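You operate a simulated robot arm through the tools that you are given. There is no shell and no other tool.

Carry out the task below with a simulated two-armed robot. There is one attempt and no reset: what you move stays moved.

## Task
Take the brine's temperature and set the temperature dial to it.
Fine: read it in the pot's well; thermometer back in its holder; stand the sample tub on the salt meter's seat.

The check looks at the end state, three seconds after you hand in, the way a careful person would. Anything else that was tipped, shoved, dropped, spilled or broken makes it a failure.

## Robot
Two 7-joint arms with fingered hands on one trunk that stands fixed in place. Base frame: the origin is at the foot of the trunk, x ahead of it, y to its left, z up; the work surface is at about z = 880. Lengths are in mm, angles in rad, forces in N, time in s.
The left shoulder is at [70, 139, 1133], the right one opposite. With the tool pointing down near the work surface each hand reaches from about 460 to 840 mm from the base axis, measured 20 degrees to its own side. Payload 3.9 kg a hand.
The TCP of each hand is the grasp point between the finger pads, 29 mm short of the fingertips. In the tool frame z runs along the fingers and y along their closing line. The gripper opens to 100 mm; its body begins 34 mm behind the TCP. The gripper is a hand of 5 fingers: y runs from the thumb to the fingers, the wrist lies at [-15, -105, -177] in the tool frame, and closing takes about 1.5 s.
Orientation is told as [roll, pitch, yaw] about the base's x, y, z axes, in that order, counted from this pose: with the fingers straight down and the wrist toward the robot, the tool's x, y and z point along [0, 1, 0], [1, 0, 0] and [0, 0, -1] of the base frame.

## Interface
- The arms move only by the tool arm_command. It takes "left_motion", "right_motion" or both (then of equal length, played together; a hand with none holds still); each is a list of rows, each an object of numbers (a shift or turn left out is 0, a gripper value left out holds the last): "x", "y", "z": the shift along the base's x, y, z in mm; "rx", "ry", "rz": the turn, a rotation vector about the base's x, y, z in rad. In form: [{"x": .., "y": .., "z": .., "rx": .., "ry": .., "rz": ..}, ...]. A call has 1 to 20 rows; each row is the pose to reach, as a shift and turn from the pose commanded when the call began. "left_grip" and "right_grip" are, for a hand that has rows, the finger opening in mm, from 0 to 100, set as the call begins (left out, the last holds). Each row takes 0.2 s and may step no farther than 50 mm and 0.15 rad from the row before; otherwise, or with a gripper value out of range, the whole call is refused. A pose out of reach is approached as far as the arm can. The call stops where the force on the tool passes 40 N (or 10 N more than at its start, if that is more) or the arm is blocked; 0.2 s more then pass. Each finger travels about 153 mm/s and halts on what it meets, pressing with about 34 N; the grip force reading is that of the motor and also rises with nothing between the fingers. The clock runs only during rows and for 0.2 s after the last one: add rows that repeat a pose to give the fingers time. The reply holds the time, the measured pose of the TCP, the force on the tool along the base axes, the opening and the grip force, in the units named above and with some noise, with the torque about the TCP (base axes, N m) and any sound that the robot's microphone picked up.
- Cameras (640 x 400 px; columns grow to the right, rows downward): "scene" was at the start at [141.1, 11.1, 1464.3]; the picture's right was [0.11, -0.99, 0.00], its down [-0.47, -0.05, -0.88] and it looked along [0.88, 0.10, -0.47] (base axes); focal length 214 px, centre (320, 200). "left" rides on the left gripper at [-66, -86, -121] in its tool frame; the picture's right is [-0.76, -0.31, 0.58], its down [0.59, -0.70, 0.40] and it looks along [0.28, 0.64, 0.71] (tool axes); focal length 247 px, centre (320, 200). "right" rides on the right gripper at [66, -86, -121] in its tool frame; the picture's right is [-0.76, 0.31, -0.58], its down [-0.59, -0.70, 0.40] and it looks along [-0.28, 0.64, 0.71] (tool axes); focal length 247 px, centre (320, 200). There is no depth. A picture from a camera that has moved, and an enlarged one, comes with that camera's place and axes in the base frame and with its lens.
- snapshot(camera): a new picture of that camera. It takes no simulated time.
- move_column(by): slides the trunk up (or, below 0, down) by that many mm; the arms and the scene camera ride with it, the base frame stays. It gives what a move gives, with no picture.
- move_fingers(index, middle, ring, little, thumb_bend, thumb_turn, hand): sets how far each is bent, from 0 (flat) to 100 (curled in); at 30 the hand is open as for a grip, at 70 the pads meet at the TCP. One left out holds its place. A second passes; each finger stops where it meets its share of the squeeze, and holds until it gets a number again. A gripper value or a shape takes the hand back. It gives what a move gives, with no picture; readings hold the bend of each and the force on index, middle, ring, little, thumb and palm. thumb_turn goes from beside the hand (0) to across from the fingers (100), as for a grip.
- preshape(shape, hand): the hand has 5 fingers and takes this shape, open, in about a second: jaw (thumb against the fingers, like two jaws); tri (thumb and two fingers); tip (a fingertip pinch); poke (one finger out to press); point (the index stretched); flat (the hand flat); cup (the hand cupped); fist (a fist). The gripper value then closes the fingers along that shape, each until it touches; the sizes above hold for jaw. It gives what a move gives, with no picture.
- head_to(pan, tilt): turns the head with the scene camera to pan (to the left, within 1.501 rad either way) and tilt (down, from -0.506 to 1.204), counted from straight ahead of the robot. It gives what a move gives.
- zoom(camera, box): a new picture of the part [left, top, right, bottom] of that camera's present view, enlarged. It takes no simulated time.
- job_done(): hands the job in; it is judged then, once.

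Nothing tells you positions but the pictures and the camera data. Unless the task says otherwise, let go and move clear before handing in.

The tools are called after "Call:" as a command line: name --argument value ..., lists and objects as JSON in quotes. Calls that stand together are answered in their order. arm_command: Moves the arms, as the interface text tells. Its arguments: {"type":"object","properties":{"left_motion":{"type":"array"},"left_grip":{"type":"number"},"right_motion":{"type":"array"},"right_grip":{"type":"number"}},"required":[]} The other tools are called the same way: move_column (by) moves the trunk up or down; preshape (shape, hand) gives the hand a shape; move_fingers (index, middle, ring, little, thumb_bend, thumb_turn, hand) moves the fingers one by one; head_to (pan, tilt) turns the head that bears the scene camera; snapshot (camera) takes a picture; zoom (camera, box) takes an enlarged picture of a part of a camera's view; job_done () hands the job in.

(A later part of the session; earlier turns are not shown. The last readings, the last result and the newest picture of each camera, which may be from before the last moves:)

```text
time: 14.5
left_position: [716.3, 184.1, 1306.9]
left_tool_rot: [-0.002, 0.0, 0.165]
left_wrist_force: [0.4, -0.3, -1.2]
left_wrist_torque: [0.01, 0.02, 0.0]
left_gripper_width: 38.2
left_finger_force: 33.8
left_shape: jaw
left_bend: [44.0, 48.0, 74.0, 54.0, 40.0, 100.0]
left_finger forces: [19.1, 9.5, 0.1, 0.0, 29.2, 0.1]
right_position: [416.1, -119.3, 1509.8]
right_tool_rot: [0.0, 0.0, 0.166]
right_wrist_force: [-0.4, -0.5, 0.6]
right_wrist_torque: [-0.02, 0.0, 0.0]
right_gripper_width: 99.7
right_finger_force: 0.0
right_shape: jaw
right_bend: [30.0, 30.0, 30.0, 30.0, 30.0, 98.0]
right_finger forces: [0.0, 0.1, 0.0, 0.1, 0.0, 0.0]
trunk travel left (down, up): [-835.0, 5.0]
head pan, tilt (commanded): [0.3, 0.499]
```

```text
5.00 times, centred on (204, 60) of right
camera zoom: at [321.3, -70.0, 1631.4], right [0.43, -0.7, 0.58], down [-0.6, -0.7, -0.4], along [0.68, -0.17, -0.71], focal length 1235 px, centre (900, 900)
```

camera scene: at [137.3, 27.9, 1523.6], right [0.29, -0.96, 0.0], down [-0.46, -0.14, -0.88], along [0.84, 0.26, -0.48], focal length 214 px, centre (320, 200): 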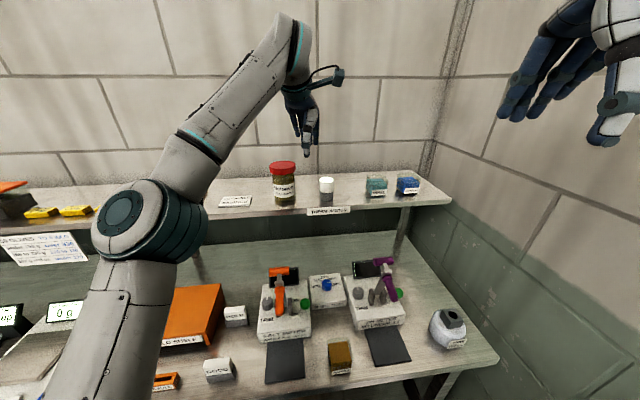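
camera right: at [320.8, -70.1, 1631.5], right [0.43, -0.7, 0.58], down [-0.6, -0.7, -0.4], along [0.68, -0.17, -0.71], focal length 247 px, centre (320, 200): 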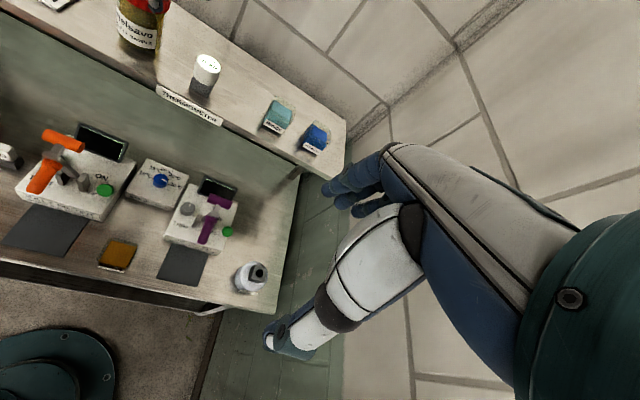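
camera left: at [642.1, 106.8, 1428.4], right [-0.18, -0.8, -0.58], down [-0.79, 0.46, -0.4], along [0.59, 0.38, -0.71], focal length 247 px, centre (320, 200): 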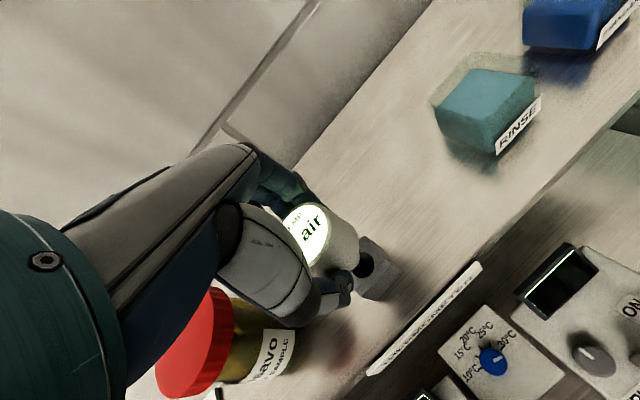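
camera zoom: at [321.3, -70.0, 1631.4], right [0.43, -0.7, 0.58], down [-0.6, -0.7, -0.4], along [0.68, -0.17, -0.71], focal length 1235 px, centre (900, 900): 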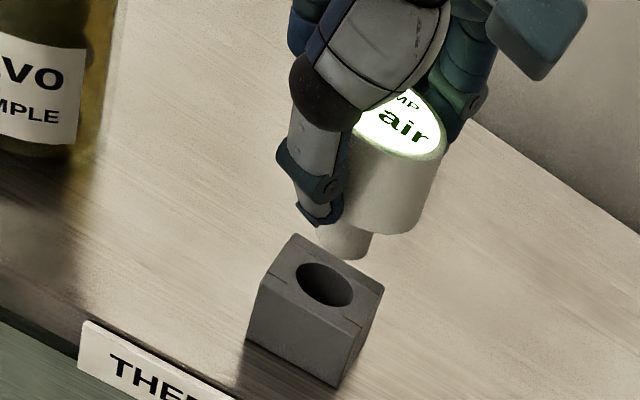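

The thermometer is out of its holder. It has a short stem, about 25 mm long and 19 mm across, and the holder stayed put. I'll carry it over to the brine well, passing above the purple lever.

Call:
arm_command --left_motion '[{"x": -7.8, "y": -24.7, "z": 0}, {"x": -15.6, "y": -49.4, "z": 0}, {"x": -23.4, "y": -74.1, "z": 0}, {"x": -31.2, "y": -98.8, "z": 0}, {"x": -39.1, "y": -123.4, "z": -5}, {"x": -46.9, "y": -148.1, "z": -12}, {"x": -54.7, "y": -172.8, "z": -20}, {"x": -62.5, "y": -197.5, "z": -30}, {"x": -70.3, "y": -222.2, "z": -40}, {"x": -78.1, "y": -246.9, "z": -50}, {"x": -85.9, "y": -271.6, "z": -60}, {"x": -93.8, "y": -296.2, "z": -75}, {"x": -101.6, "y": -320.9, "z": -95}, {"x": -109.4, "y": -345.6, "z": -115}, {"x": -117.2, "y": -370.3, "z": -135}, {"x": -125, "y": -395, "z": -157}, {"x": -125, "y": -395, "z": -157}, {"x": -125, "y": -395, "z": -157}]'

Call:
head_to --pan -0.3 --tilt 0.6

Call:
snapshot --camera "scene"

Call:
snapshot --camera "left"

Call:
snapshot --camera "right"

```text
time: 18.3
left_position: [564.0, -155.2, 1158.0]
left_tool_rot: [-0.002, -0.003, 0.164]
left_wrist_force: [0.0, 0.1, -1.2]
left_wrist_torque: [0.0, -0.03, -0.02]
left_gripper_width: 38.0
left_finger_force: 33.8
left_shape: jaw
left_bend: [44.0, 48.0, 74.0, 54.0, 40.0, 100.0]
left_finger forces: [19.2, 9.5, 0.1, 0.0, 29.1, 0.0]
left hand out of reach, approached as far as the arm can: row 12, 13, 14, 15, 16, 17, 18
right_position: [415.4, -119.1, 1509.6]
right_tool_rot: [0.0, -0.001, 0.165]
right_wrist_force: [-0.7, 0.2, 0.4]
right_wrist_torque: [0.02, -0.02, 0.0]
right_gripper_width: 100.2
right_finger_force: 0.0
right_shape: jaw
right_bend: [30.0, 30.0, 30.0, 30.0, 30.0, 98.0]
right_finger forces: [0.0, 0.0, 0.1, 0.1, 0.0, 0.0]
trunk travel left (down, up): [-835.0, 5.0]
head pan, tilt (commanded): [0.3, 0.499]
```

```text
time: 19.3
left_position: [564.2, -156.3, 1158.1]
left_tool_rot: [-0.002, -0.001, 0.163]
left_wrist_force: [0.2, -0.4, -0.8]
left_wrist_torque: [0.0, 0.0, -0.01]
left_gripper_width: 38.4
left_finger_force: 33.7
left_shape: jaw
left_bend: [44.0, 48.0, 74.0, 54.0, 40.0, 100.0]
left_finger forces: [19.2, 9.5, 0.1, 0.1, 29.2, 0.0]
right_position: [416.5, -119.5, 1510.1]
right_tool_rot: [-0.001, 0.0, 0.167]
right_wrist_force: [0.4, -0.7, 0.1]
right_wrist_torque: [-0.01, 0.0, 0.01]
right_gripper_width: 99.6
right_finger_force: 0.1
right_shape: jaw
right_bend: [30.0, 30.0, 30.0, 30.0, 30.0, 98.0]
right_finger forces: [0.0, 0.0, 0.0, 0.0, 0.0, 0.0]
trunk travel left (down, up): [-835.0, 5.0]
head pan, tilt (commanded): [-0.3, 0.6]
```

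```text
taken
camera scene: at [135.0, -25.0, 1514.5], right [-0.29, -0.96, 0.0], down [-0.54, 0.17, -0.83], along [0.79, -0.24, -0.56], focal length 214 px, centre (320, 200)
```

scene: 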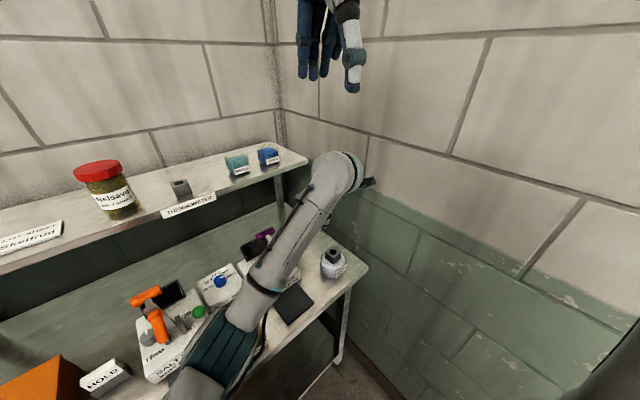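

```text
taken
camera left: at [489.8, -233.9, 1278.8], right [-0.18, -0.8, -0.58], down [-0.79, 0.46, -0.4], along [0.59, 0.38, -0.71], focal length 247 px, centre (320, 200)
```

left: 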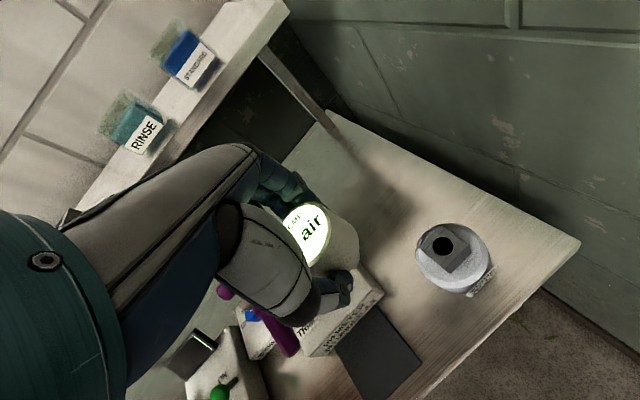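

```text
taken
camera right: at [321.0, -70.2, 1631.4], right [0.43, -0.7, 0.58], down [-0.6, -0.7, -0.4], along [0.68, -0.17, -0.71], focal length 247 px, centre (320, 200)
```

right: 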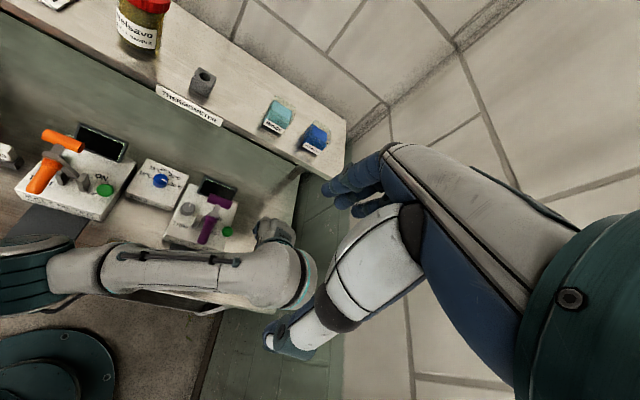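

The arm couldn't reach the well at this hand yaw; it stopped at (564, -156, 1158), which is clear of everything. I'll turn the hand clockwise so it lines up with the forearm.

Call:
arm_command --left_motion '[{"rz": -0.1}, {"rz": -0.2}, {"rz": -0.3}, {"rz": -0.4}, {"rz": -0.5}, {"rz": -0.6}, {"rz": -0.66}, {"rz": -0.66}]'

Call:
snapshot --camera "scene"

Call:
snapshot --camera "left"

Call:
snapshot --camera "right"

```text
time: 21.1
left_position: [564.0, -155.9, 1154.9]
left_tool_rot: [-0.002, 0.0, -0.496]
left_wrist_force: [0.7, 0.5, -0.7]
left_wrist_torque: [0.01, 0.02, -0.02]
left_gripper_width: 38.1
left_finger_force: 34.3
left_shape: jaw
left_bend: [44.0, 48.0, 74.0, 54.0, 40.0, 100.0]
left_finger forces: [19.2, 9.5, 0.0, 0.1, 29.2, 0.0]
right_position: [413.6, -119.5, 1509.2]
right_tool_rot: [0.001, 0.0, 0.166]
right_wrist_force: [0.1, 0.2, -0.3]
right_wrist_torque: [-0.02, -0.04, 0.01]
right_gripper_width: 99.6
right_finger_force: 0.1
right_shape: jaw
right_bend: [30.0, 30.0, 30.0, 30.0, 30.0, 98.0]
right_finger forces: [0.0, 0.1, 0.0, 0.0, 0.0, 0.1]
trunk travel left (down, up): [-835.0, 5.0]
head pan, tilt (commanded): [-0.3, 0.6]
```

```text
taken
camera scene: at [135.0, -25.3, 1514.5], right [-0.3, -0.96, 0.0], down [-0.54, 0.17, -0.83], along [0.79, -0.24, -0.56], focal length 214 px, centre (320, 200)
```

scene: 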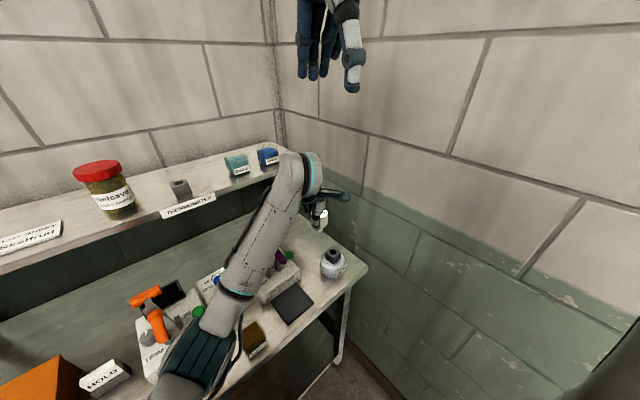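

```text
taken
camera left: at [457.1, -173.0, 1277.2], right [-0.63, -0.52, -0.58], down [-0.34, 0.85, -0.4], along [0.7, -0.06, -0.71], focal length 247 px, centre (320, 200)
```

left: 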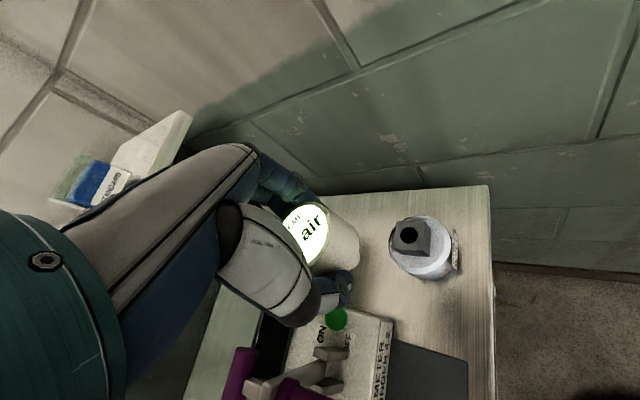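

```text
taken
camera right: at [321.0, -70.4, 1631.4], right [0.43, -0.7, 0.58], down [-0.6, -0.7, -0.4], along [0.68, -0.17, -0.71], focal length 247 px, centre (320, 200)
```

right: 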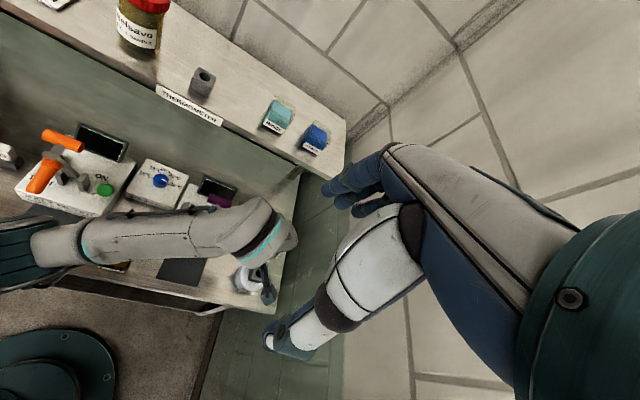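

Call:
zoom --camera "left" --box '[360, 195, 488, 275]'

Call:
zoom --camera "scene" --box '[256, 180, 384, 260]'

Call:
zoom --camera "scene" --box '[316, 240, 356, 280]'

```text
5.00 times, centred on (424, 235) of left
camera zoom: at [457.1, -173.0, 1277.2], right [-0.63, -0.52, -0.58], down [-0.34, 0.85, -0.4], along [0.7, -0.06, -0.71], focal length 1235 px, centre (-200, 25)
```

zoom: 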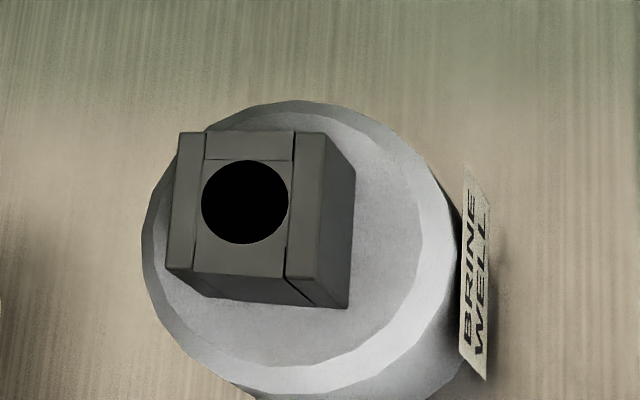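

```text
5.00 times, centred on (320, 220) of scene
camera zoom: at [135.0, -25.3, 1514.5], right [-0.3, -0.96, 0.0], down [-0.54, 0.17, -0.83], along [0.79, -0.24, -0.56], focal length 1072 px, centre (320, 100)
```

zoom: 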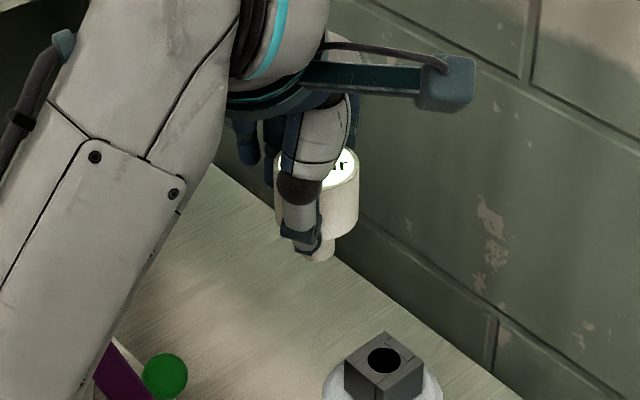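

```text
10.00 times, centred on (336, 260) of scene
camera zoom: at [135.0, -25.3, 1514.5], right [-0.3, -0.96, 0.0], down [-0.54, 0.17, -0.83], along [0.79, -0.24, -0.56], focal length 2145 px, centre (160, -400)
```

zoom: 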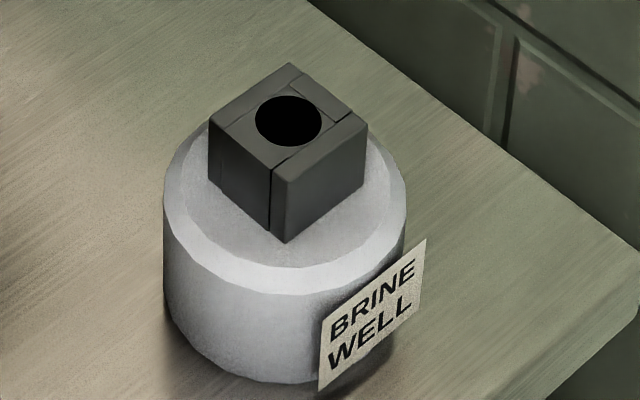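

Call:
zoom --camera "left" --box '[260, 185, 388, 265]'

```text
5.00 times, centred on (324, 225) of left
camera zoom: at [457.1, -173.0, 1277.2], right [-0.63, -0.52, -0.58], down [-0.34, 0.85, -0.4], along [0.7, -0.06, -0.71], focal length 1235 px, centre (300, 75)
```

zoom: 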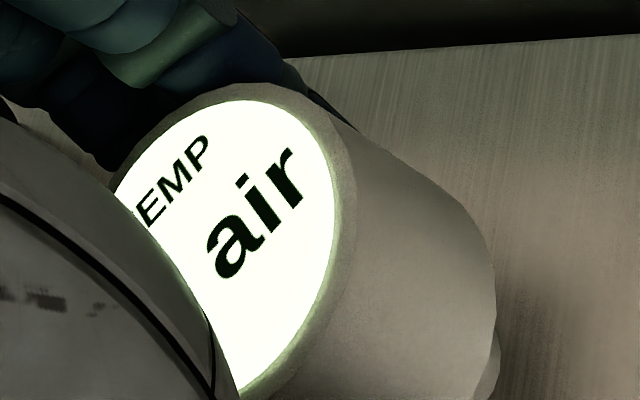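

The hole refines to (589.5, -211, 971). I'll move above it and check the alignment before inserting.

Call:
arm_command --left_motion '[{"x": 6, "y": -14, "z": 0}, {"x": 12, "y": -28, "z": 0}, {"x": 18, "y": -41, "z": -10}, {"x": 24.2, "y": -54.3, "z": -25}, {"x": 24.2, "y": -54.3, "z": -45}, {"x": 24.2, "y": -54.3, "z": -65}, {"x": 24.2, "y": -54.3, "z": -85}, {"x": 24.2, "y": -54.3, "z": -100}, {"x": 24.2, "y": -54.3, "z": -105}, {"x": 24.2, "y": -54.3, "z": -105}]'

Call:
snapshot --camera "left"

Call:
snapshot --camera "scene"

Call:
zoom --camera "scene" --box '[288, 225, 384, 285]'

Call:
zoom --camera "right" --box '[190, 230, 318, 310]'

```text
time: 23.3
left_position: [587.0, -211.4, 1050.6]
left_tool_rot: [-0.002, -0.003, -0.496]
left_wrist_force: [0.3, 1.0, -1.0]
left_wrist_torque: [0.0, 0.0, 0.0]
left_gripper_width: 38.1
left_finger_force: 33.2
left_shape: jaw
left_bend: [44.0, 48.0, 74.0, 54.0, 40.0, 100.0]
left_finger forces: [19.3, 9.5, 0.1, 0.0, 29.2, 0.1]
right_position: [415.5, -118.5, 1510.0]
right_tool_rot: [0.0, -0.001, 0.165]
right_wrist_force: [0.9, 0.1, 0.5]
right_wrist_torque: [-0.01, 0.0, 0.02]
right_gripper_width: 99.7
right_finger_force: 0.0
right_shape: jaw
right_bend: [30.0, 30.0, 30.0, 30.0, 30.0, 98.0]
right_finger forces: [0.0, 0.0, 0.0, 0.0, 0.0, 0.1]
trunk travel left (down, up): [-835.0, 5.0]
head pan, tilt (commanded): [-0.3, 0.6]
```

```text
taken
camera left: at [481.3, -227.1, 1171.8], right [-0.63, -0.52, -0.58], down [-0.34, 0.85, -0.4], along [0.7, -0.06, -0.71], focal length 247 px, centre (320, 200)
```

left: 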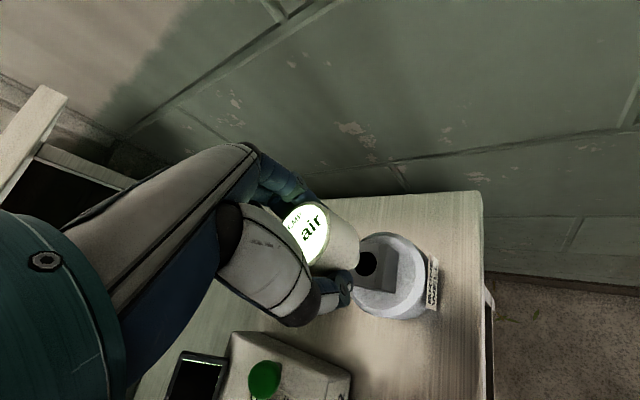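

```text
taken
camera scene: at [135.0, -25.2, 1514.5], right [-0.3, -0.96, 0.0], down [-0.54, 0.17, -0.83], along [0.79, -0.24, -0.56], focal length 214 px, centre (320, 200)
```

scene: 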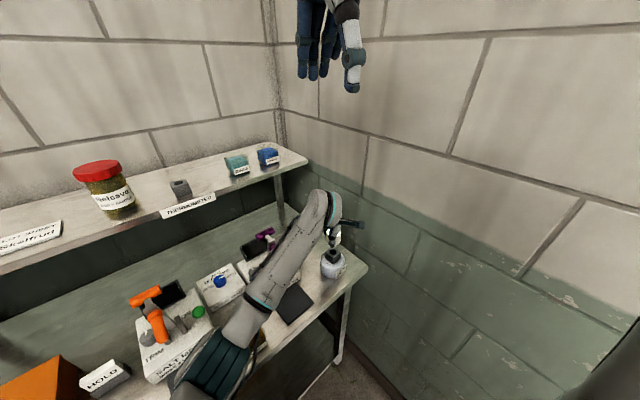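

```text
6.67 times, centred on (336, 255) of scene
camera zoom: at [135.0, -25.2, 1514.5], right [-0.3, -0.96, 0.0], down [-0.54, 0.17, -0.83], along [0.79, -0.24, -0.56], focal length 1430 px, centre (213, -167)
```

zoom: 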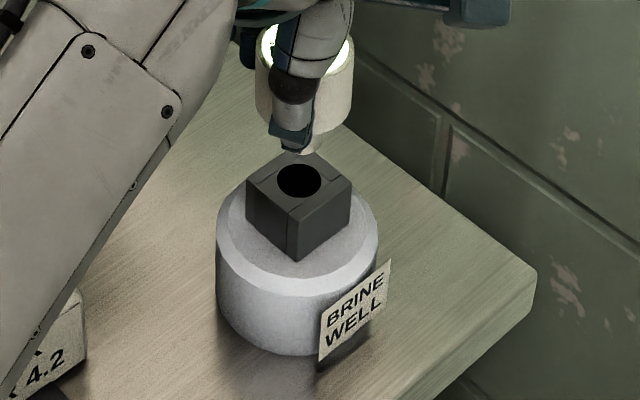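

```text
5.00 times, centred on (254, 270) of right
camera zoom: at [321.1, -70.3, 1631.4], right [0.43, -0.7, 0.58], down [-0.6, -0.7, -0.4], along [0.68, -0.17, -0.71], focal length 1235 px, centre (650, -150)
```

zoom: 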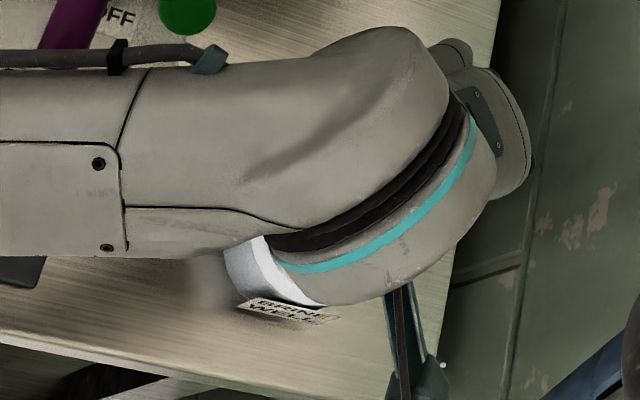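

Call:
zoom --camera "left" --box '[280, 195, 440, 295]'

```text
4.00 times, centred on (360, 245) of left
camera zoom: at [481.3, -227.1, 1171.8], right [-0.63, -0.52, -0.58], down [-0.34, 0.85, -0.4], along [0.7, -0.06, -0.71], focal length 988 px, centre (160, 20)
```

zoom: 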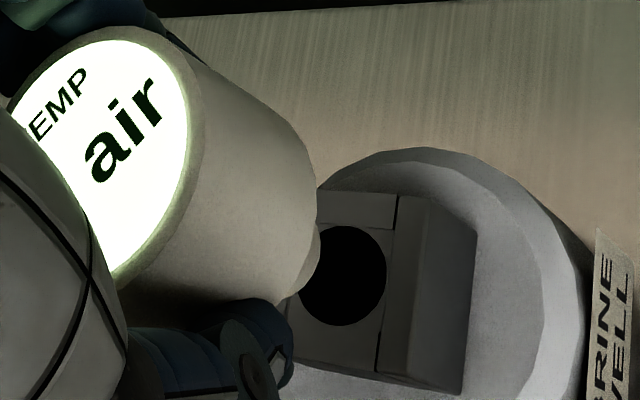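

Cap and hole line up to within about half a millimetre in both views. I'll lower slowly into the well.

Call:
arm_command --left_motion '[{"z": -6}, {"z": -12}, {"z": -17}, {"z": -22}, {"z": -27}, {"z": -32}, {"z": -36}, {"z": -40}, {"z": -43}, {"z": -46}, {"z": -46}]'

Call:
zoom --camera "scene" --box '[288, 225, 384, 285]'

Call:
snapshot --camera "left"

```text
time: 25.7
left_position: [588.1, -212.3, 1004.9]
left_tool_rot: [-0.003, 0.0, -0.495]
left_wrist_force: [3.1, -1.1, 0.8]
left_wrist_torque: [-0.05, -0.12, -0.02]
left_gripper_width: 38.1
left_finger_force: 34.1
left_shape: jaw
left_bend: [44.0, 48.0, 74.0, 54.0, 40.0, 100.0]
left_finger forces: [20.6, 10.7, 0.1, 0.0, 29.1, 0.0]
right_position: [415.4, -120.3, 1509.3]
right_tool_rot: [0.001, 0.0, 0.165]
right_wrist_force: [0.1, -0.2, -0.1]
right_wrist_torque: [0.01, 0.01, -0.03]
right_gripper_width: 99.7
right_finger_force: 0.0
right_shape: jaw
right_bend: [30.0, 30.0, 30.0, 30.0, 30.0, 98.0]
right_finger forces: [0.1, 0.0, 0.1, 0.0, 0.0, 0.0]
trunk travel left (down, up): [-835.0, 5.0]
head pan, tilt (commanded): [-0.3, 0.6]
```

```text
6.67 times, centred on (336, 255) of scene
camera zoom: at [135.4, -25.4, 1514.4], right [-0.3, -0.96, 0.0], down [-0.54, 0.17, -0.82], along [0.79, -0.24, -0.57], focal length 1430 px, centre (213, -167)
```

zoom: 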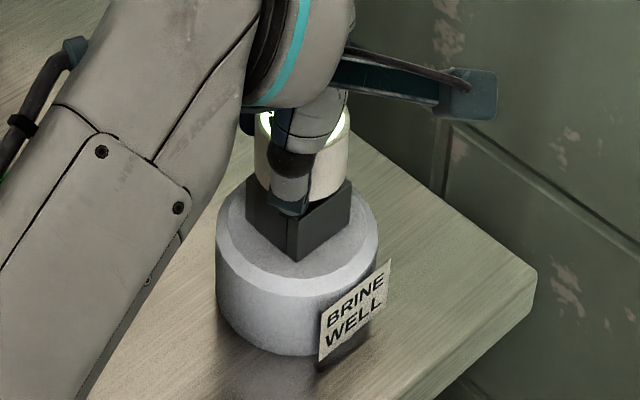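

```text
taken
camera left: at [481.3, -227.5, 1126.1], right [-0.63, -0.52, -0.58], down [-0.34, 0.85, -0.4], along [0.7, -0.06, -0.71], focal length 247 px, centre (320, 200)
```

left: 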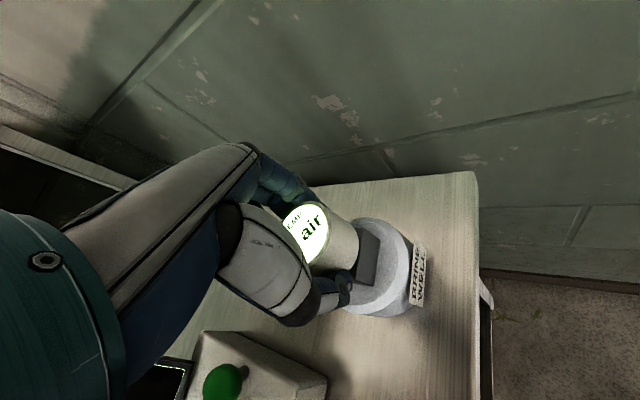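

The stem is in the well with only a light side touch. I'll lower the last few millimetres until it seats.

Call:
arm_command --left_motion '[{"z": -2}, {"z": -4}, {"z": -6}, {"z": -7.5}, {"z": -7.5}]'

Call:
zoom --camera "scene" --box '[288, 225, 384, 285]'

Call:
zoom --camera "left" --box '[260, 185, 420, 285]'

```text
time: 26.9
left_position: [588.5, -210.5, 997.3]
left_tool_rot: [-0.002, 0.001, -0.496]
left_wrist_force: [1.8, -1.3, 0.4]
left_wrist_torque: [-0.06, -0.08, -0.01]
left_gripper_width: 38.0
left_finger_force: 34.0
left_shape: jaw
left_bend: [44.0, 48.0, 74.0, 54.0, 40.0, 100.0]
left_finger forces: [20.5, 10.4, 0.0, 0.0, 29.2, 0.0]
right_position: [416.6, -118.8, 1510.4]
right_tool_rot: [0.0, 0.0, 0.166]
right_wrist_force: [0.3, -0.5, 0.1]
right_wrist_torque: [0.01, -0.02, -0.02]
right_gripper_width: 100.0
right_finger_force: 0.0
right_shape: jaw
right_bend: [30.0, 30.0, 30.0, 30.0, 30.0, 98.0]
right_finger forces: [0.1, 0.0, 0.0, 0.0, 0.0, 0.0]
trunk travel left (down, up): [-835.0, 5.0]
head pan, tilt (commanded): [-0.3, 0.6]
```

```text
6.67 times, centred on (336, 255) of scene
camera zoom: at [135.3, -25.4, 1514.5], right [-0.3, -0.96, 0.0], down [-0.54, 0.17, -0.82], along [0.79, -0.24, -0.57], focal length 1430 px, centre (213, -167)
```

zoom: 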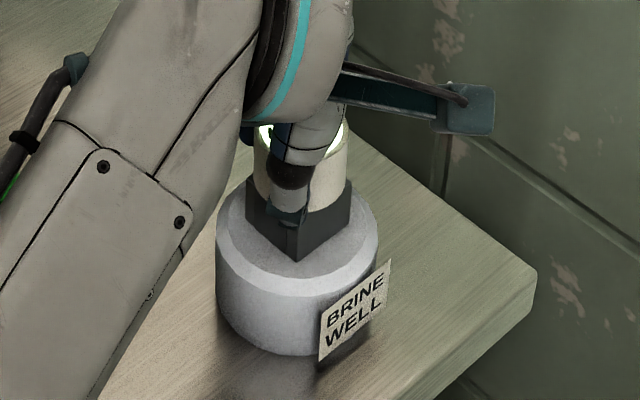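

```text
4.00 times, centred on (340, 235) of left
camera zoom: at [481.5, -227.4, 1118.4], right [-0.63, -0.52, -0.58], down [-0.34, 0.85, -0.4], along [0.7, -0.06, -0.71], focal length 988 px, centre (240, 60)
```

zoom: 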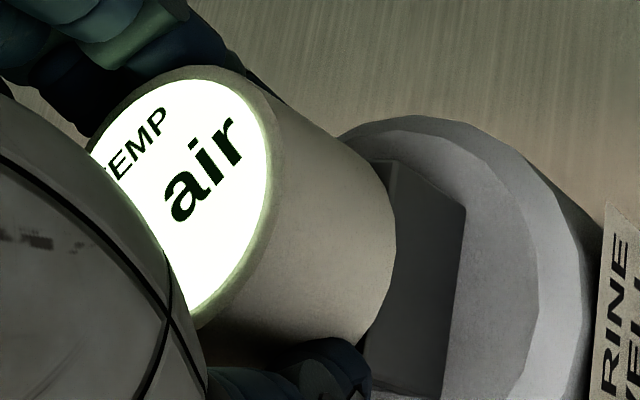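

Call:
arm_command --left_motion '[{"z": -1.5}, {"z": -3}, {"z": -4}, {"z": -4}, {"z": -4}]'

Call:
zoom --camera "scene" --box '[304, 235, 368, 275]'

Call:
zoom --camera "left" --box '[260, 185, 420, 285]'

```text
time: 28.1
left_position: [589.1, -211.1, 992.4]
left_tool_rot: [0.0, 0.0, -0.494]
left_wrist_force: [0.9, -0.1, 0.4]
left_wrist_torque: [-0.02, -0.06, -0.02]
left_gripper_width: 38.4
left_finger_force: 34.7
left_shape: jaw
left_bend: [44.0, 48.0, 74.0, 54.0, 40.0, 100.0]
left_finger forces: [20.4, 10.6, 0.0, 0.0, 29.4, 0.1]
right_position: [415.9, -120.0, 1510.2]
right_tool_rot: [0.001, -0.001, 0.166]
right_wrist_force: [0.9, 0.2, 0.1]
right_wrist_torque: [0.0, -0.03, -0.01]
right_gripper_width: 99.7
right_finger_force: 0.0
right_shape: jaw
right_bend: [30.0, 30.0, 30.0, 30.0, 30.0, 98.0]
right_finger forces: [0.1, 0.0, 0.0, 0.0, 0.0, 0.1]
trunk travel left (down, up): [-835.0, 5.0]
head pan, tilt (commanded): [-0.3, 0.6]
```

```text
10.00 times, centred on (336, 255) of scene
camera zoom: at [135.2, -25.4, 1514.5], right [-0.3, -0.96, 0.0], down [-0.54, 0.17, -0.82], along [0.79, -0.24, -0.57], focal length 2145 px, centre (160, -350)
```

zoom: 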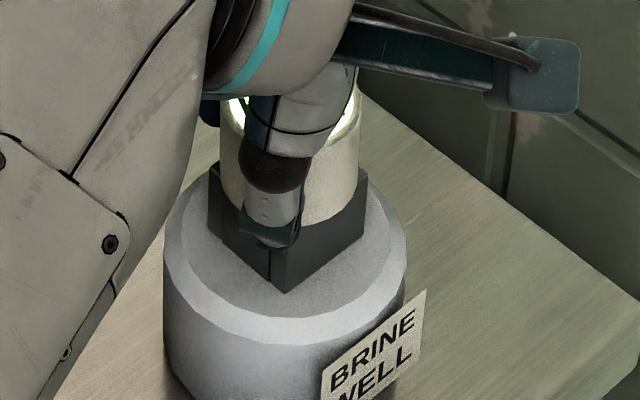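

```text
4.00 times, centred on (340, 235) of left
camera zoom: at [481.6, -227.3, 1114.5], right [-0.63, -0.52, -0.58], down [-0.34, 0.85, -0.4], along [0.7, -0.06, -0.71], focal length 988 px, centre (240, 60)
```

zoom: 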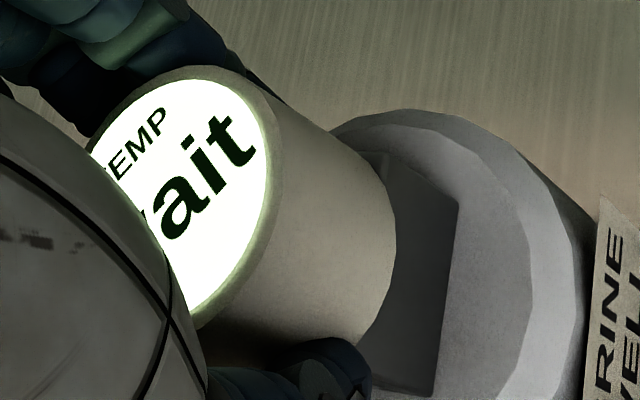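

The display changed to "wait", so the probe is sensing the well. I'll hold still and let it settle.

Call:
arm_command --left_motion '[{"z": 0}, {"z": 0}, {"z": 0}, {"z": 0}, {"z": 0}, {"z": 0}, {"z": 0}, {"z": 0}, {"z": 0}, {"z": 0}, {"z": 0}, {"z": 0}, {"z": 0}, {"z": 0}, {"z": 0}, {"z": 0}, {"z": 0}, {"z": 0}, {"z": 0}, {"z": 0}]'

Call:
zoom --camera "left" --box '[260, 185, 420, 285]'

```text
time: 32.3
left_position: [588.8, -212.3, 993.6]
left_tool_rot: [-0.001, 0.001, -0.498]
left_wrist_force: [1.6, -0.7, 0.7]
left_wrist_torque: [-0.05, -0.04, -0.03]
left_gripper_width: 38.2
left_finger_force: 34.0
left_shape: jaw
left_bend: [44.0, 48.0, 74.0, 54.0, 40.0, 100.0]
left_finger forces: [20.5, 10.6, 0.1, 0.0, 29.5, 0.0]
right_position: [416.2, -120.0, 1508.8]
right_tool_rot: [0.0, 0.0, 0.165]
right_wrist_force: [-0.3, 0.3, 0.0]
right_wrist_torque: [-0.01, -0.03, 0.0]
right_gripper_width: 100.0
right_finger_force: 0.1
right_shape: jaw
right_bend: [30.0, 30.0, 30.0, 30.0, 30.0, 98.0]
right_finger forces: [0.0, 0.0, 0.0, 0.0, 0.0, 0.0]
trunk travel left (down, up): [-835.0, 5.0]
head pan, tilt (commanded): [-0.3, 0.6]
```

```text
4.00 times, centred on (340, 235) of left
camera zoom: at [481.6, -227.3, 1114.6], right [-0.63, -0.52, -0.58], down [-0.34, 0.85, -0.4], along [0.7, -0.06, -0.71], focal length 988 px, centre (240, 60)
```

zoom: 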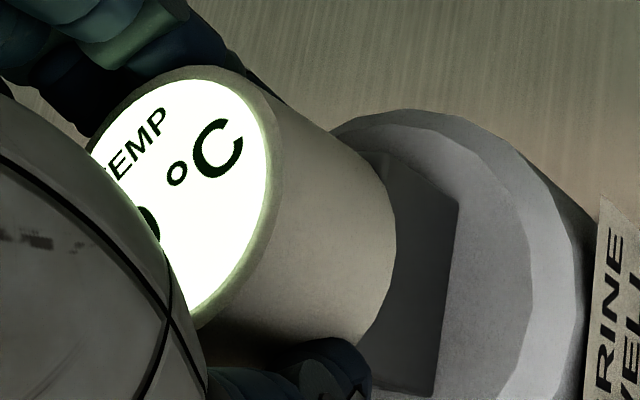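

It now shows a whole-number reading in °C, but the thumb hides the digits. I'll seat it fully so it can stand alone, then release and back off to read it.

Call:
arm_command --left_motion '[{"z": -1}, {"z": -2}, {"z": -2}]'

Call:
zoom --camera "scene" --box '[304, 235, 368, 275]'

```text
time: 33.1
left_position: [589.2, -212.9, 993.0]
left_tool_rot: [-0.002, -0.003, -0.494]
left_wrist_force: [3.1, -1.1, 6.9]
left_wrist_torque: [-0.06, -0.19, 0.03]
left_gripper_width: 37.9
left_finger_force: 34.3
left_shape: jaw
left_bend: [44.0, 48.0, 74.0, 54.0, 40.0, 100.0]
left_finger forces: [21.0, 11.4, 0.1, 0.0, 29.5, 0.0]
right_position: [415.1, -120.8, 1509.8]
right_tool_rot: [0.0, 0.0, 0.166]
right_wrist_force: [-0.2, -0.9, 0.7]
right_wrist_torque: [0.0, 0.0, 0.0]
right_gripper_width: 100.0
right_finger_force: 0.0
right_shape: jaw
right_bend: [30.0, 30.0, 30.0, 30.0, 30.0, 98.0]
right_finger forces: [0.1, 0.0, 0.1, 0.0, 0.0, 0.0]
trunk travel left (down, up): [-835.0, 5.0]
head pan, tilt (commanded): [-0.3, 0.6]
```

```text
10.00 times, centred on (336, 255) of scene
camera zoom: at [134.4, -25.1, 1514.6], right [-0.3, -0.96, 0.0], down [-0.54, 0.17, -0.83], along [0.79, -0.24, -0.56], focal length 2145 px, centre (160, -350)
```

zoom: 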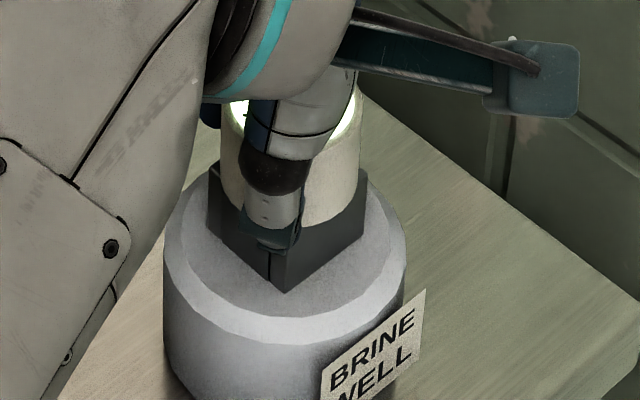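

The thermometer is seated, with 7 N of contact. I'll ease off and open the hand.

Call:
arm_command --left_motion '[{"z": 1}, {"z": 1}, {"z": 1}, {"z": 1}, {"z": 1}, {"z": 1}]' --left_grip 80

Call:
zoom --camera "scene" --box '[288, 225, 384, 285]'

Call:
snapshot --camera "left"

```text
time: 34.5
left_position: [587.3, -210.4, 992.4]
left_tool_rot: [-0.002, -0.003, -0.495]
left_wrist_force: [1.1, -0.9, 0.2]
left_wrist_torque: [0.0, -0.03, 0.01]
left_gripper_width: 79.8
left_finger_force: 0.1
left_shape: jaw
left_bend: [38.0, 33.0, 25.0, 37.0, 31.0, 99.0]
left_finger forces: [0.0, 0.1, 0.0, 0.1, 0.0, 0.0]
right_position: [416.1, -119.1, 1509.5]
right_tool_rot: [0.0, 0.0, 0.166]
right_wrist_force: [0.0, -0.3, 0.3]
right_wrist_torque: [-0.01, -0.01, -0.01]
right_gripper_width: 99.7
right_finger_force: 0.1
right_shape: jaw
right_bend: [30.0, 30.0, 30.0, 30.0, 30.0, 98.0]
right_finger forces: [0.0, 0.0, 0.1, 0.0, 0.0, 0.1]
trunk travel left (down, up): [-835.0, 5.0]
head pan, tilt (commanded): [-0.3, 0.6]
```

```text
6.67 times, centred on (336, 255) of scene
camera zoom: at [134.7, -25.0, 1514.5], right [-0.3, -0.96, 0.0], down [-0.54, 0.17, -0.83], along [0.79, -0.24, -0.56], focal length 1430 px, centre (213, -167)
```

zoom: 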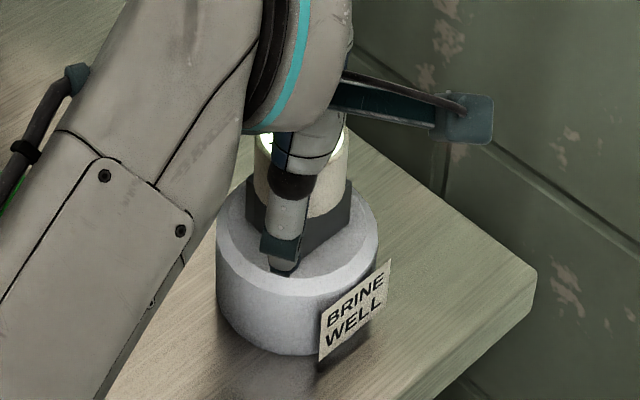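

```text
taken
camera left: at [481.3, -227.2, 1113.8], right [-0.63, -0.52, -0.58], down [-0.34, 0.85, -0.4], along [0.7, -0.06, -0.71], focal length 247 px, centre (320, 200)
```

left: 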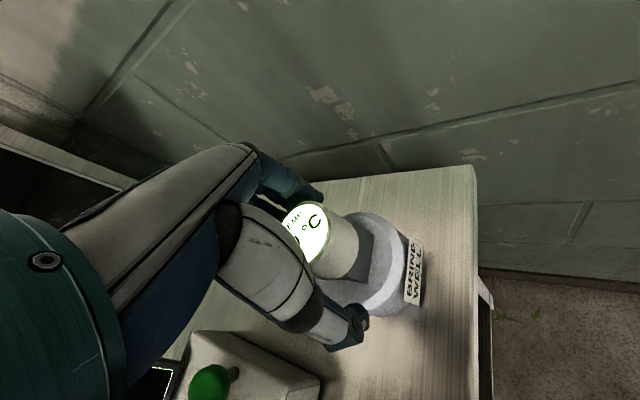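

Call:
arm_command --left_motion '[{"z": 10}, {"z": 20}, {"z": 32}, {"z": 44}, {"z": 56}, {"z": 68}, {"z": 80}, {"z": 80}]'

Call:
snapshot --camera "left"

Call:
zoom --camera "scene" --box '[288, 225, 384, 285]'

```text
time: 36.3
left_position: [588.8, -211.3, 1072.5]
left_tool_rot: [-0.002, 0.0, -0.496]
left_wrist_force: [0.3, -0.5, -1.2]
left_wrist_torque: [0.0, 0.02, 0.02]
left_gripper_width: 79.5
left_finger_force: 0.0
left_shape: jaw
left_bend: [38.0, 33.0, 25.0, 37.0, 30.0, 99.0]
left_finger forces: [0.0, 0.0, 0.0, 0.0, 0.0, 0.1]
right_position: [416.1, -120.3, 1510.9]
right_tool_rot: [0.0, -0.001, 0.166]
right_wrist_force: [0.4, 0.2, -0.8]
right_wrist_torque: [-0.02, 0.0, 0.02]
right_gripper_width: 99.7
right_finger_force: 0.0
right_shape: jaw
right_bend: [30.0, 30.0, 30.0, 30.0, 30.0, 98.0]
right_finger forces: [0.0, 0.0, 0.1, 0.0, 0.0, 0.1]
trunk travel left (down, up): [-835.0, 5.0]
head pan, tilt (commanded): [-0.3, 0.6]
```

```text
taken
camera left: at [481.9, -227.0, 1194.0], right [-0.63, -0.52, -0.58], down [-0.34, 0.85, -0.4], along [0.7, -0.06, -0.71], focal length 247 px, centre (320, 200)
```

left: 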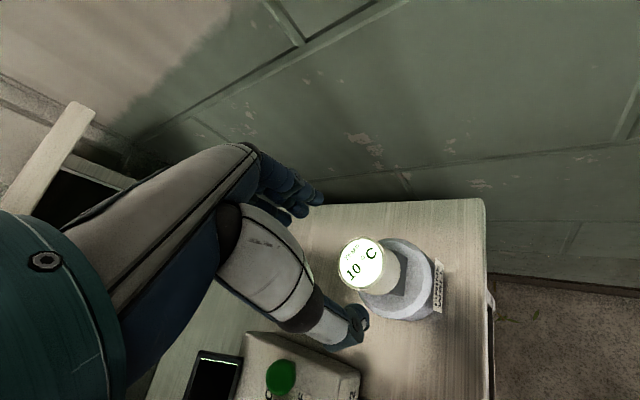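

```text
6.67 times, centred on (336, 255) of scene
camera zoom: at [135.0, -25.2, 1514.5], right [-0.3, -0.96, 0.0], down [-0.54, 0.17, -0.83], along [0.79, -0.24, -0.56], focal length 1430 px, centre (213, -167)
```

zoom: 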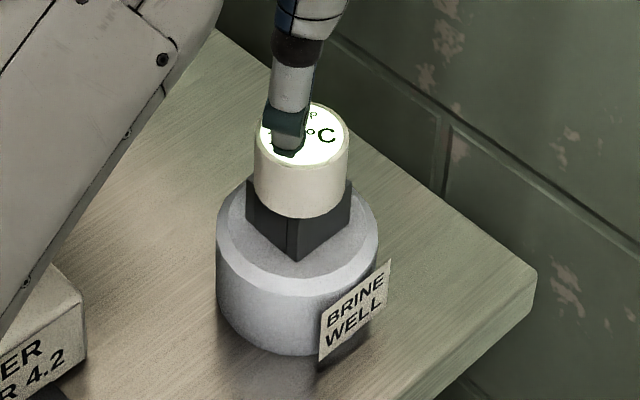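

Call:
zoom --camera "left" --box '[320, 220, 416, 300]'

Call:
arm_command --left_motion '[{"z": 0}, {"z": 0}, {"z": 0}, {"z": 0}, {"z": 0}, {"z": 0}, {"z": 0}, {"z": 0}, {"z": 0}, {"z": 0}]'

Call:
zoom --camera "left" --box '[320, 220, 416, 300]'

```text
5.00 times, centred on (368, 260) of left
camera zoom: at [481.9, -227.0, 1194.0], right [-0.63, -0.52, -0.58], down [-0.34, 0.85, -0.4], along [0.7, -0.06, -0.71], focal length 1235 px, centre (80, -100)
```

zoom: 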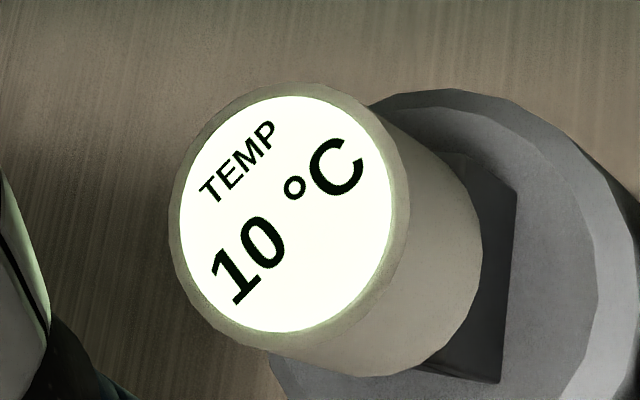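

```text
time: 38.5
left_position: [588.7, -211.0, 1071.6]
left_tool_rot: [-0.003, -0.002, -0.496]
left_wrist_force: [0.3, 0.2, -0.3]
left_wrist_torque: [0.03, 0.02, -0.01]
left_gripper_width: 79.5
left_finger_force: 0.0
left_shape: jaw
left_bend: [38.0, 33.0, 25.0, 37.0, 30.0, 99.0]
left_finger forces: [0.0, 0.1, 0.0, 0.0, 0.0, 0.0]
right_position: [415.5, -121.1, 1509.8]
right_tool_rot: [-0.001, 0.0, 0.163]
right_wrist_force: [0.2, -0.7, -0.9]
right_wrist_torque: [0.0, 0.0, -0.02]
right_gripper_width: 99.9
right_finger_force: 0.1
right_shape: jaw
right_bend: [30.0, 30.0, 30.0, 30.0, 30.0, 98.0]
right_finger forces: [0.1, 0.1, 0.0, 0.0, 0.0, 0.1]
trunk travel left (down, up): [-835.0, 5.0]
head pan, tilt (commanded): [-0.3, 0.6]
```

```text
5.00 times, centred on (368, 260) of left
camera zoom: at [481.7, -227.1, 1194.0], right [-0.63, -0.52, -0.58], down [-0.34, 0.85, -0.4], along [0.7, -0.06, -0.71], focal length 1235 px, centre (80, -100)
```

zoom: 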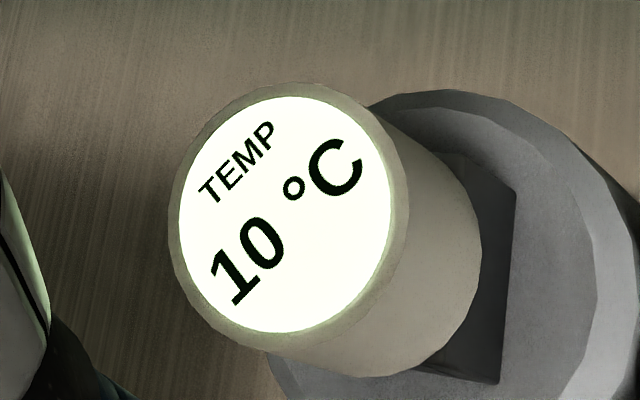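

The reading is steady at 10 °C. I'll go back down, regrip the thermometer and return it to its holder.

Call:
arm_command --left_motion '[{"z": -12}, {"z": -24}, {"z": -36}, {"z": -48}, {"z": -58}, {"z": -68}, {"z": -76}, {"z": -79}, {"z": -79}]'

Call:
arm_command --left_motion '[{"z": 0}, {"z": 0}, {"z": 0}, {"z": 0}, {"z": 0}, {"z": 0}, {"z": 0}, {"z": 0}]' --left_grip 20

Call:
zoom --camera "left" --box '[260, 185, 420, 285]'

Call:
zoom --camera "scene" --box '[288, 225, 384, 285]'

```text
time: 40.5
left_position: [588.5, -211.0, 993.4]
left_tool_rot: [-0.001, 0.0, -0.495]
left_wrist_force: [0.2, 0.1, -0.4]
left_wrist_torque: [0.03, 0.0, -0.02]
left_gripper_width: 80.0
left_finger_force: 0.0
left_shape: jaw
left_bend: [38.0, 33.0, 25.0, 37.0, 30.0, 99.0]
left_finger forces: [0.1, 0.0, 0.1, 0.1, 0.0, 0.0]
right_position: [415.4, -119.6, 1510.6]
right_tool_rot: [0.001, -0.002, 0.165]
right_wrist_force: [-0.3, -0.4, -0.7]
right_wrist_torque: [0.01, 0.0, -0.01]
right_gripper_width: 99.9
right_finger_force: 0.0
right_shape: jaw
right_bend: [30.0, 30.0, 30.0, 30.0, 30.0, 98.0]
right_finger forces: [0.0, 0.1, 0.0, 0.0, 0.0, 0.0]
trunk travel left (down, up): [-835.0, 5.0]
head pan, tilt (commanded): [-0.3, 0.6]
```

```text
time: 42.3
left_position: [588.5, -211.6, 992.8]
left_tool_rot: [-0.001, -0.001, -0.494]
left_wrist_force: [0.4, 0.2, 0.2]
left_wrist_torque: [-0.03, -0.01, -0.01]
left_gripper_width: 37.5
left_finger_force: 34.3
left_shape: jaw
left_bend: [44.0, 47.0, 74.0, 54.0, 42.0, 100.0]
left_finger forces: [20.6, 8.9, 0.0, 0.0, 29.3, 0.0]
right_position: [415.1, -119.8, 1509.7]
right_tool_rot: [0.001, 0.0, 0.165]
right_wrist_force: [-1.2, -0.1, 0.3]
right_wrist_torque: [0.0, 0.01, 0.02]
right_gripper_width: 99.6
right_finger_force: 0.1
right_shape: jaw
right_bend: [30.0, 30.0, 30.0, 30.0, 30.0, 98.0]
right_finger forces: [0.0, 0.0, 0.1, 0.1, 0.0, 0.0]
trunk travel left (down, up): [-835.0, 5.0]
head pan, tilt (commanded): [-0.3, 0.6]
```

```text
4.00 times, centred on (340, 235) of left
camera zoom: at [481.8, -227.2, 1114.5], right [-0.63, -0.52, -0.58], down [-0.34, 0.85, -0.4], along [0.7, -0.06, -0.71], focal length 988 px, centre (240, 60)
```

zoom: 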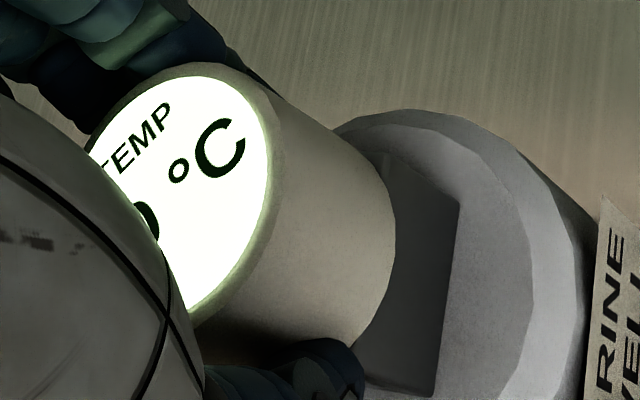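

```text
6.67 times, centred on (336, 255) of scene
camera zoom: at [135.1, -25.2, 1514.5], right [-0.3, -0.96, 0.0], down [-0.54, 0.17, -0.82], along [0.79, -0.24, -0.57], focal length 1430 px, centre (213, -167)
```

zoom: 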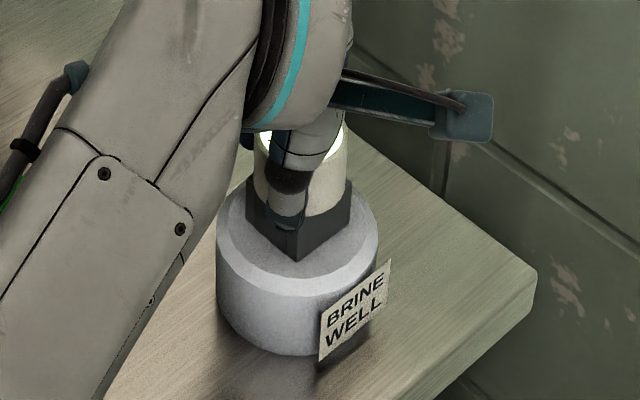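

The grip matches the first one. I'll lift it straight out and carry it back toward the shelf.

Call:
arm_command --left_motion '[{"z": 8}, {"z": 16}, {"z": 26}, {"z": 38}, {"z": 52}, {"z": 68}, {"z": 86}, {"z": 106}, {"z": 126}, {"x": 4, "y": 15, "z": 145}, {"x": 8, "y": 32, "z": 165}, {"x": 12, "y": 50, "z": 185}, {"x": 16, "y": 70, "z": 205}, {"x": 20, "y": 90, "z": 222}, {"x": 25, "y": 112, "z": 235}, {"x": 30, "y": 134, "z": 245}, {"x": 30, "y": 134, "z": 245}]'

Call:
snapshot --camera "scene"

Call:
snapshot --camera "left"

```text
time: 45.9
left_position: [617.8, -78.1, 1238.8]
left_tool_rot: [-0.004, 0.0, -0.495]
left_wrist_force: [0.7, 0.0, -0.4]
left_wrist_torque: [0.01, -0.01, -0.02]
left_gripper_width: 37.3
left_finger_force: 34.4
left_shape: jaw
left_bend: [44.0, 47.0, 74.0, 54.0, 42.0, 100.0]
left_finger forces: [20.4, 8.8, 0.0, 0.0, 29.3, 0.0]
right_position: [415.1, -120.4, 1509.8]
right_tool_rot: [0.0, 0.001, 0.166]
right_wrist_force: [-0.8, 0.9, 0.8]
right_wrist_torque: [0.03, 0.02, 0.0]
right_gripper_width: 100.2
right_finger_force: 0.1
right_shape: jaw
right_bend: [30.0, 30.0, 30.0, 30.0, 30.0, 98.0]
right_finger forces: [0.0, 0.0, 0.1, 0.1, 0.0, 0.1]
trunk travel left (down, up): [-835.0, 5.0]
head pan, tilt (commanded): [-0.3, 0.6]
```

```text
taken
camera scene: at [135.0, -25.8, 1514.5], right [-0.3, -0.96, 0.0], down [-0.54, 0.17, -0.82], along [0.79, -0.24, -0.57], focal length 214 px, centre (320, 200)
```

scene: 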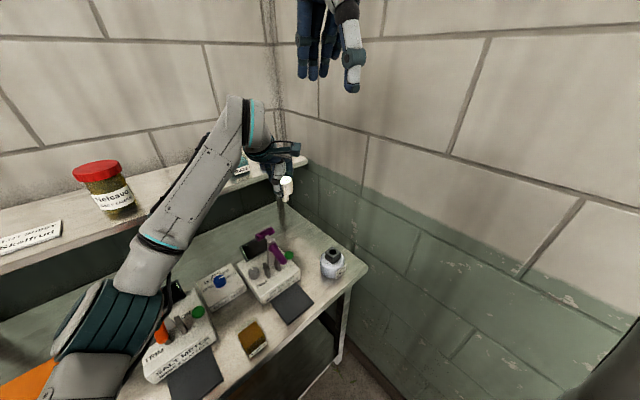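

```text
taken
camera left: at [510.8, -94.1, 1360.8], right [-0.63, -0.52, -0.58], down [-0.34, 0.85, -0.4], along [0.7, -0.06, -0.71], focal length 247 px, centre (320, 200)
```

left: 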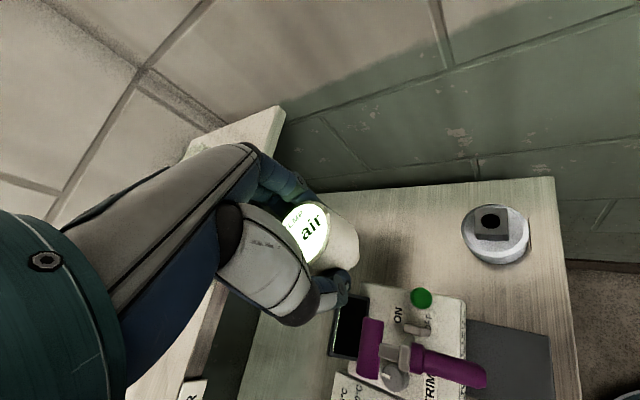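

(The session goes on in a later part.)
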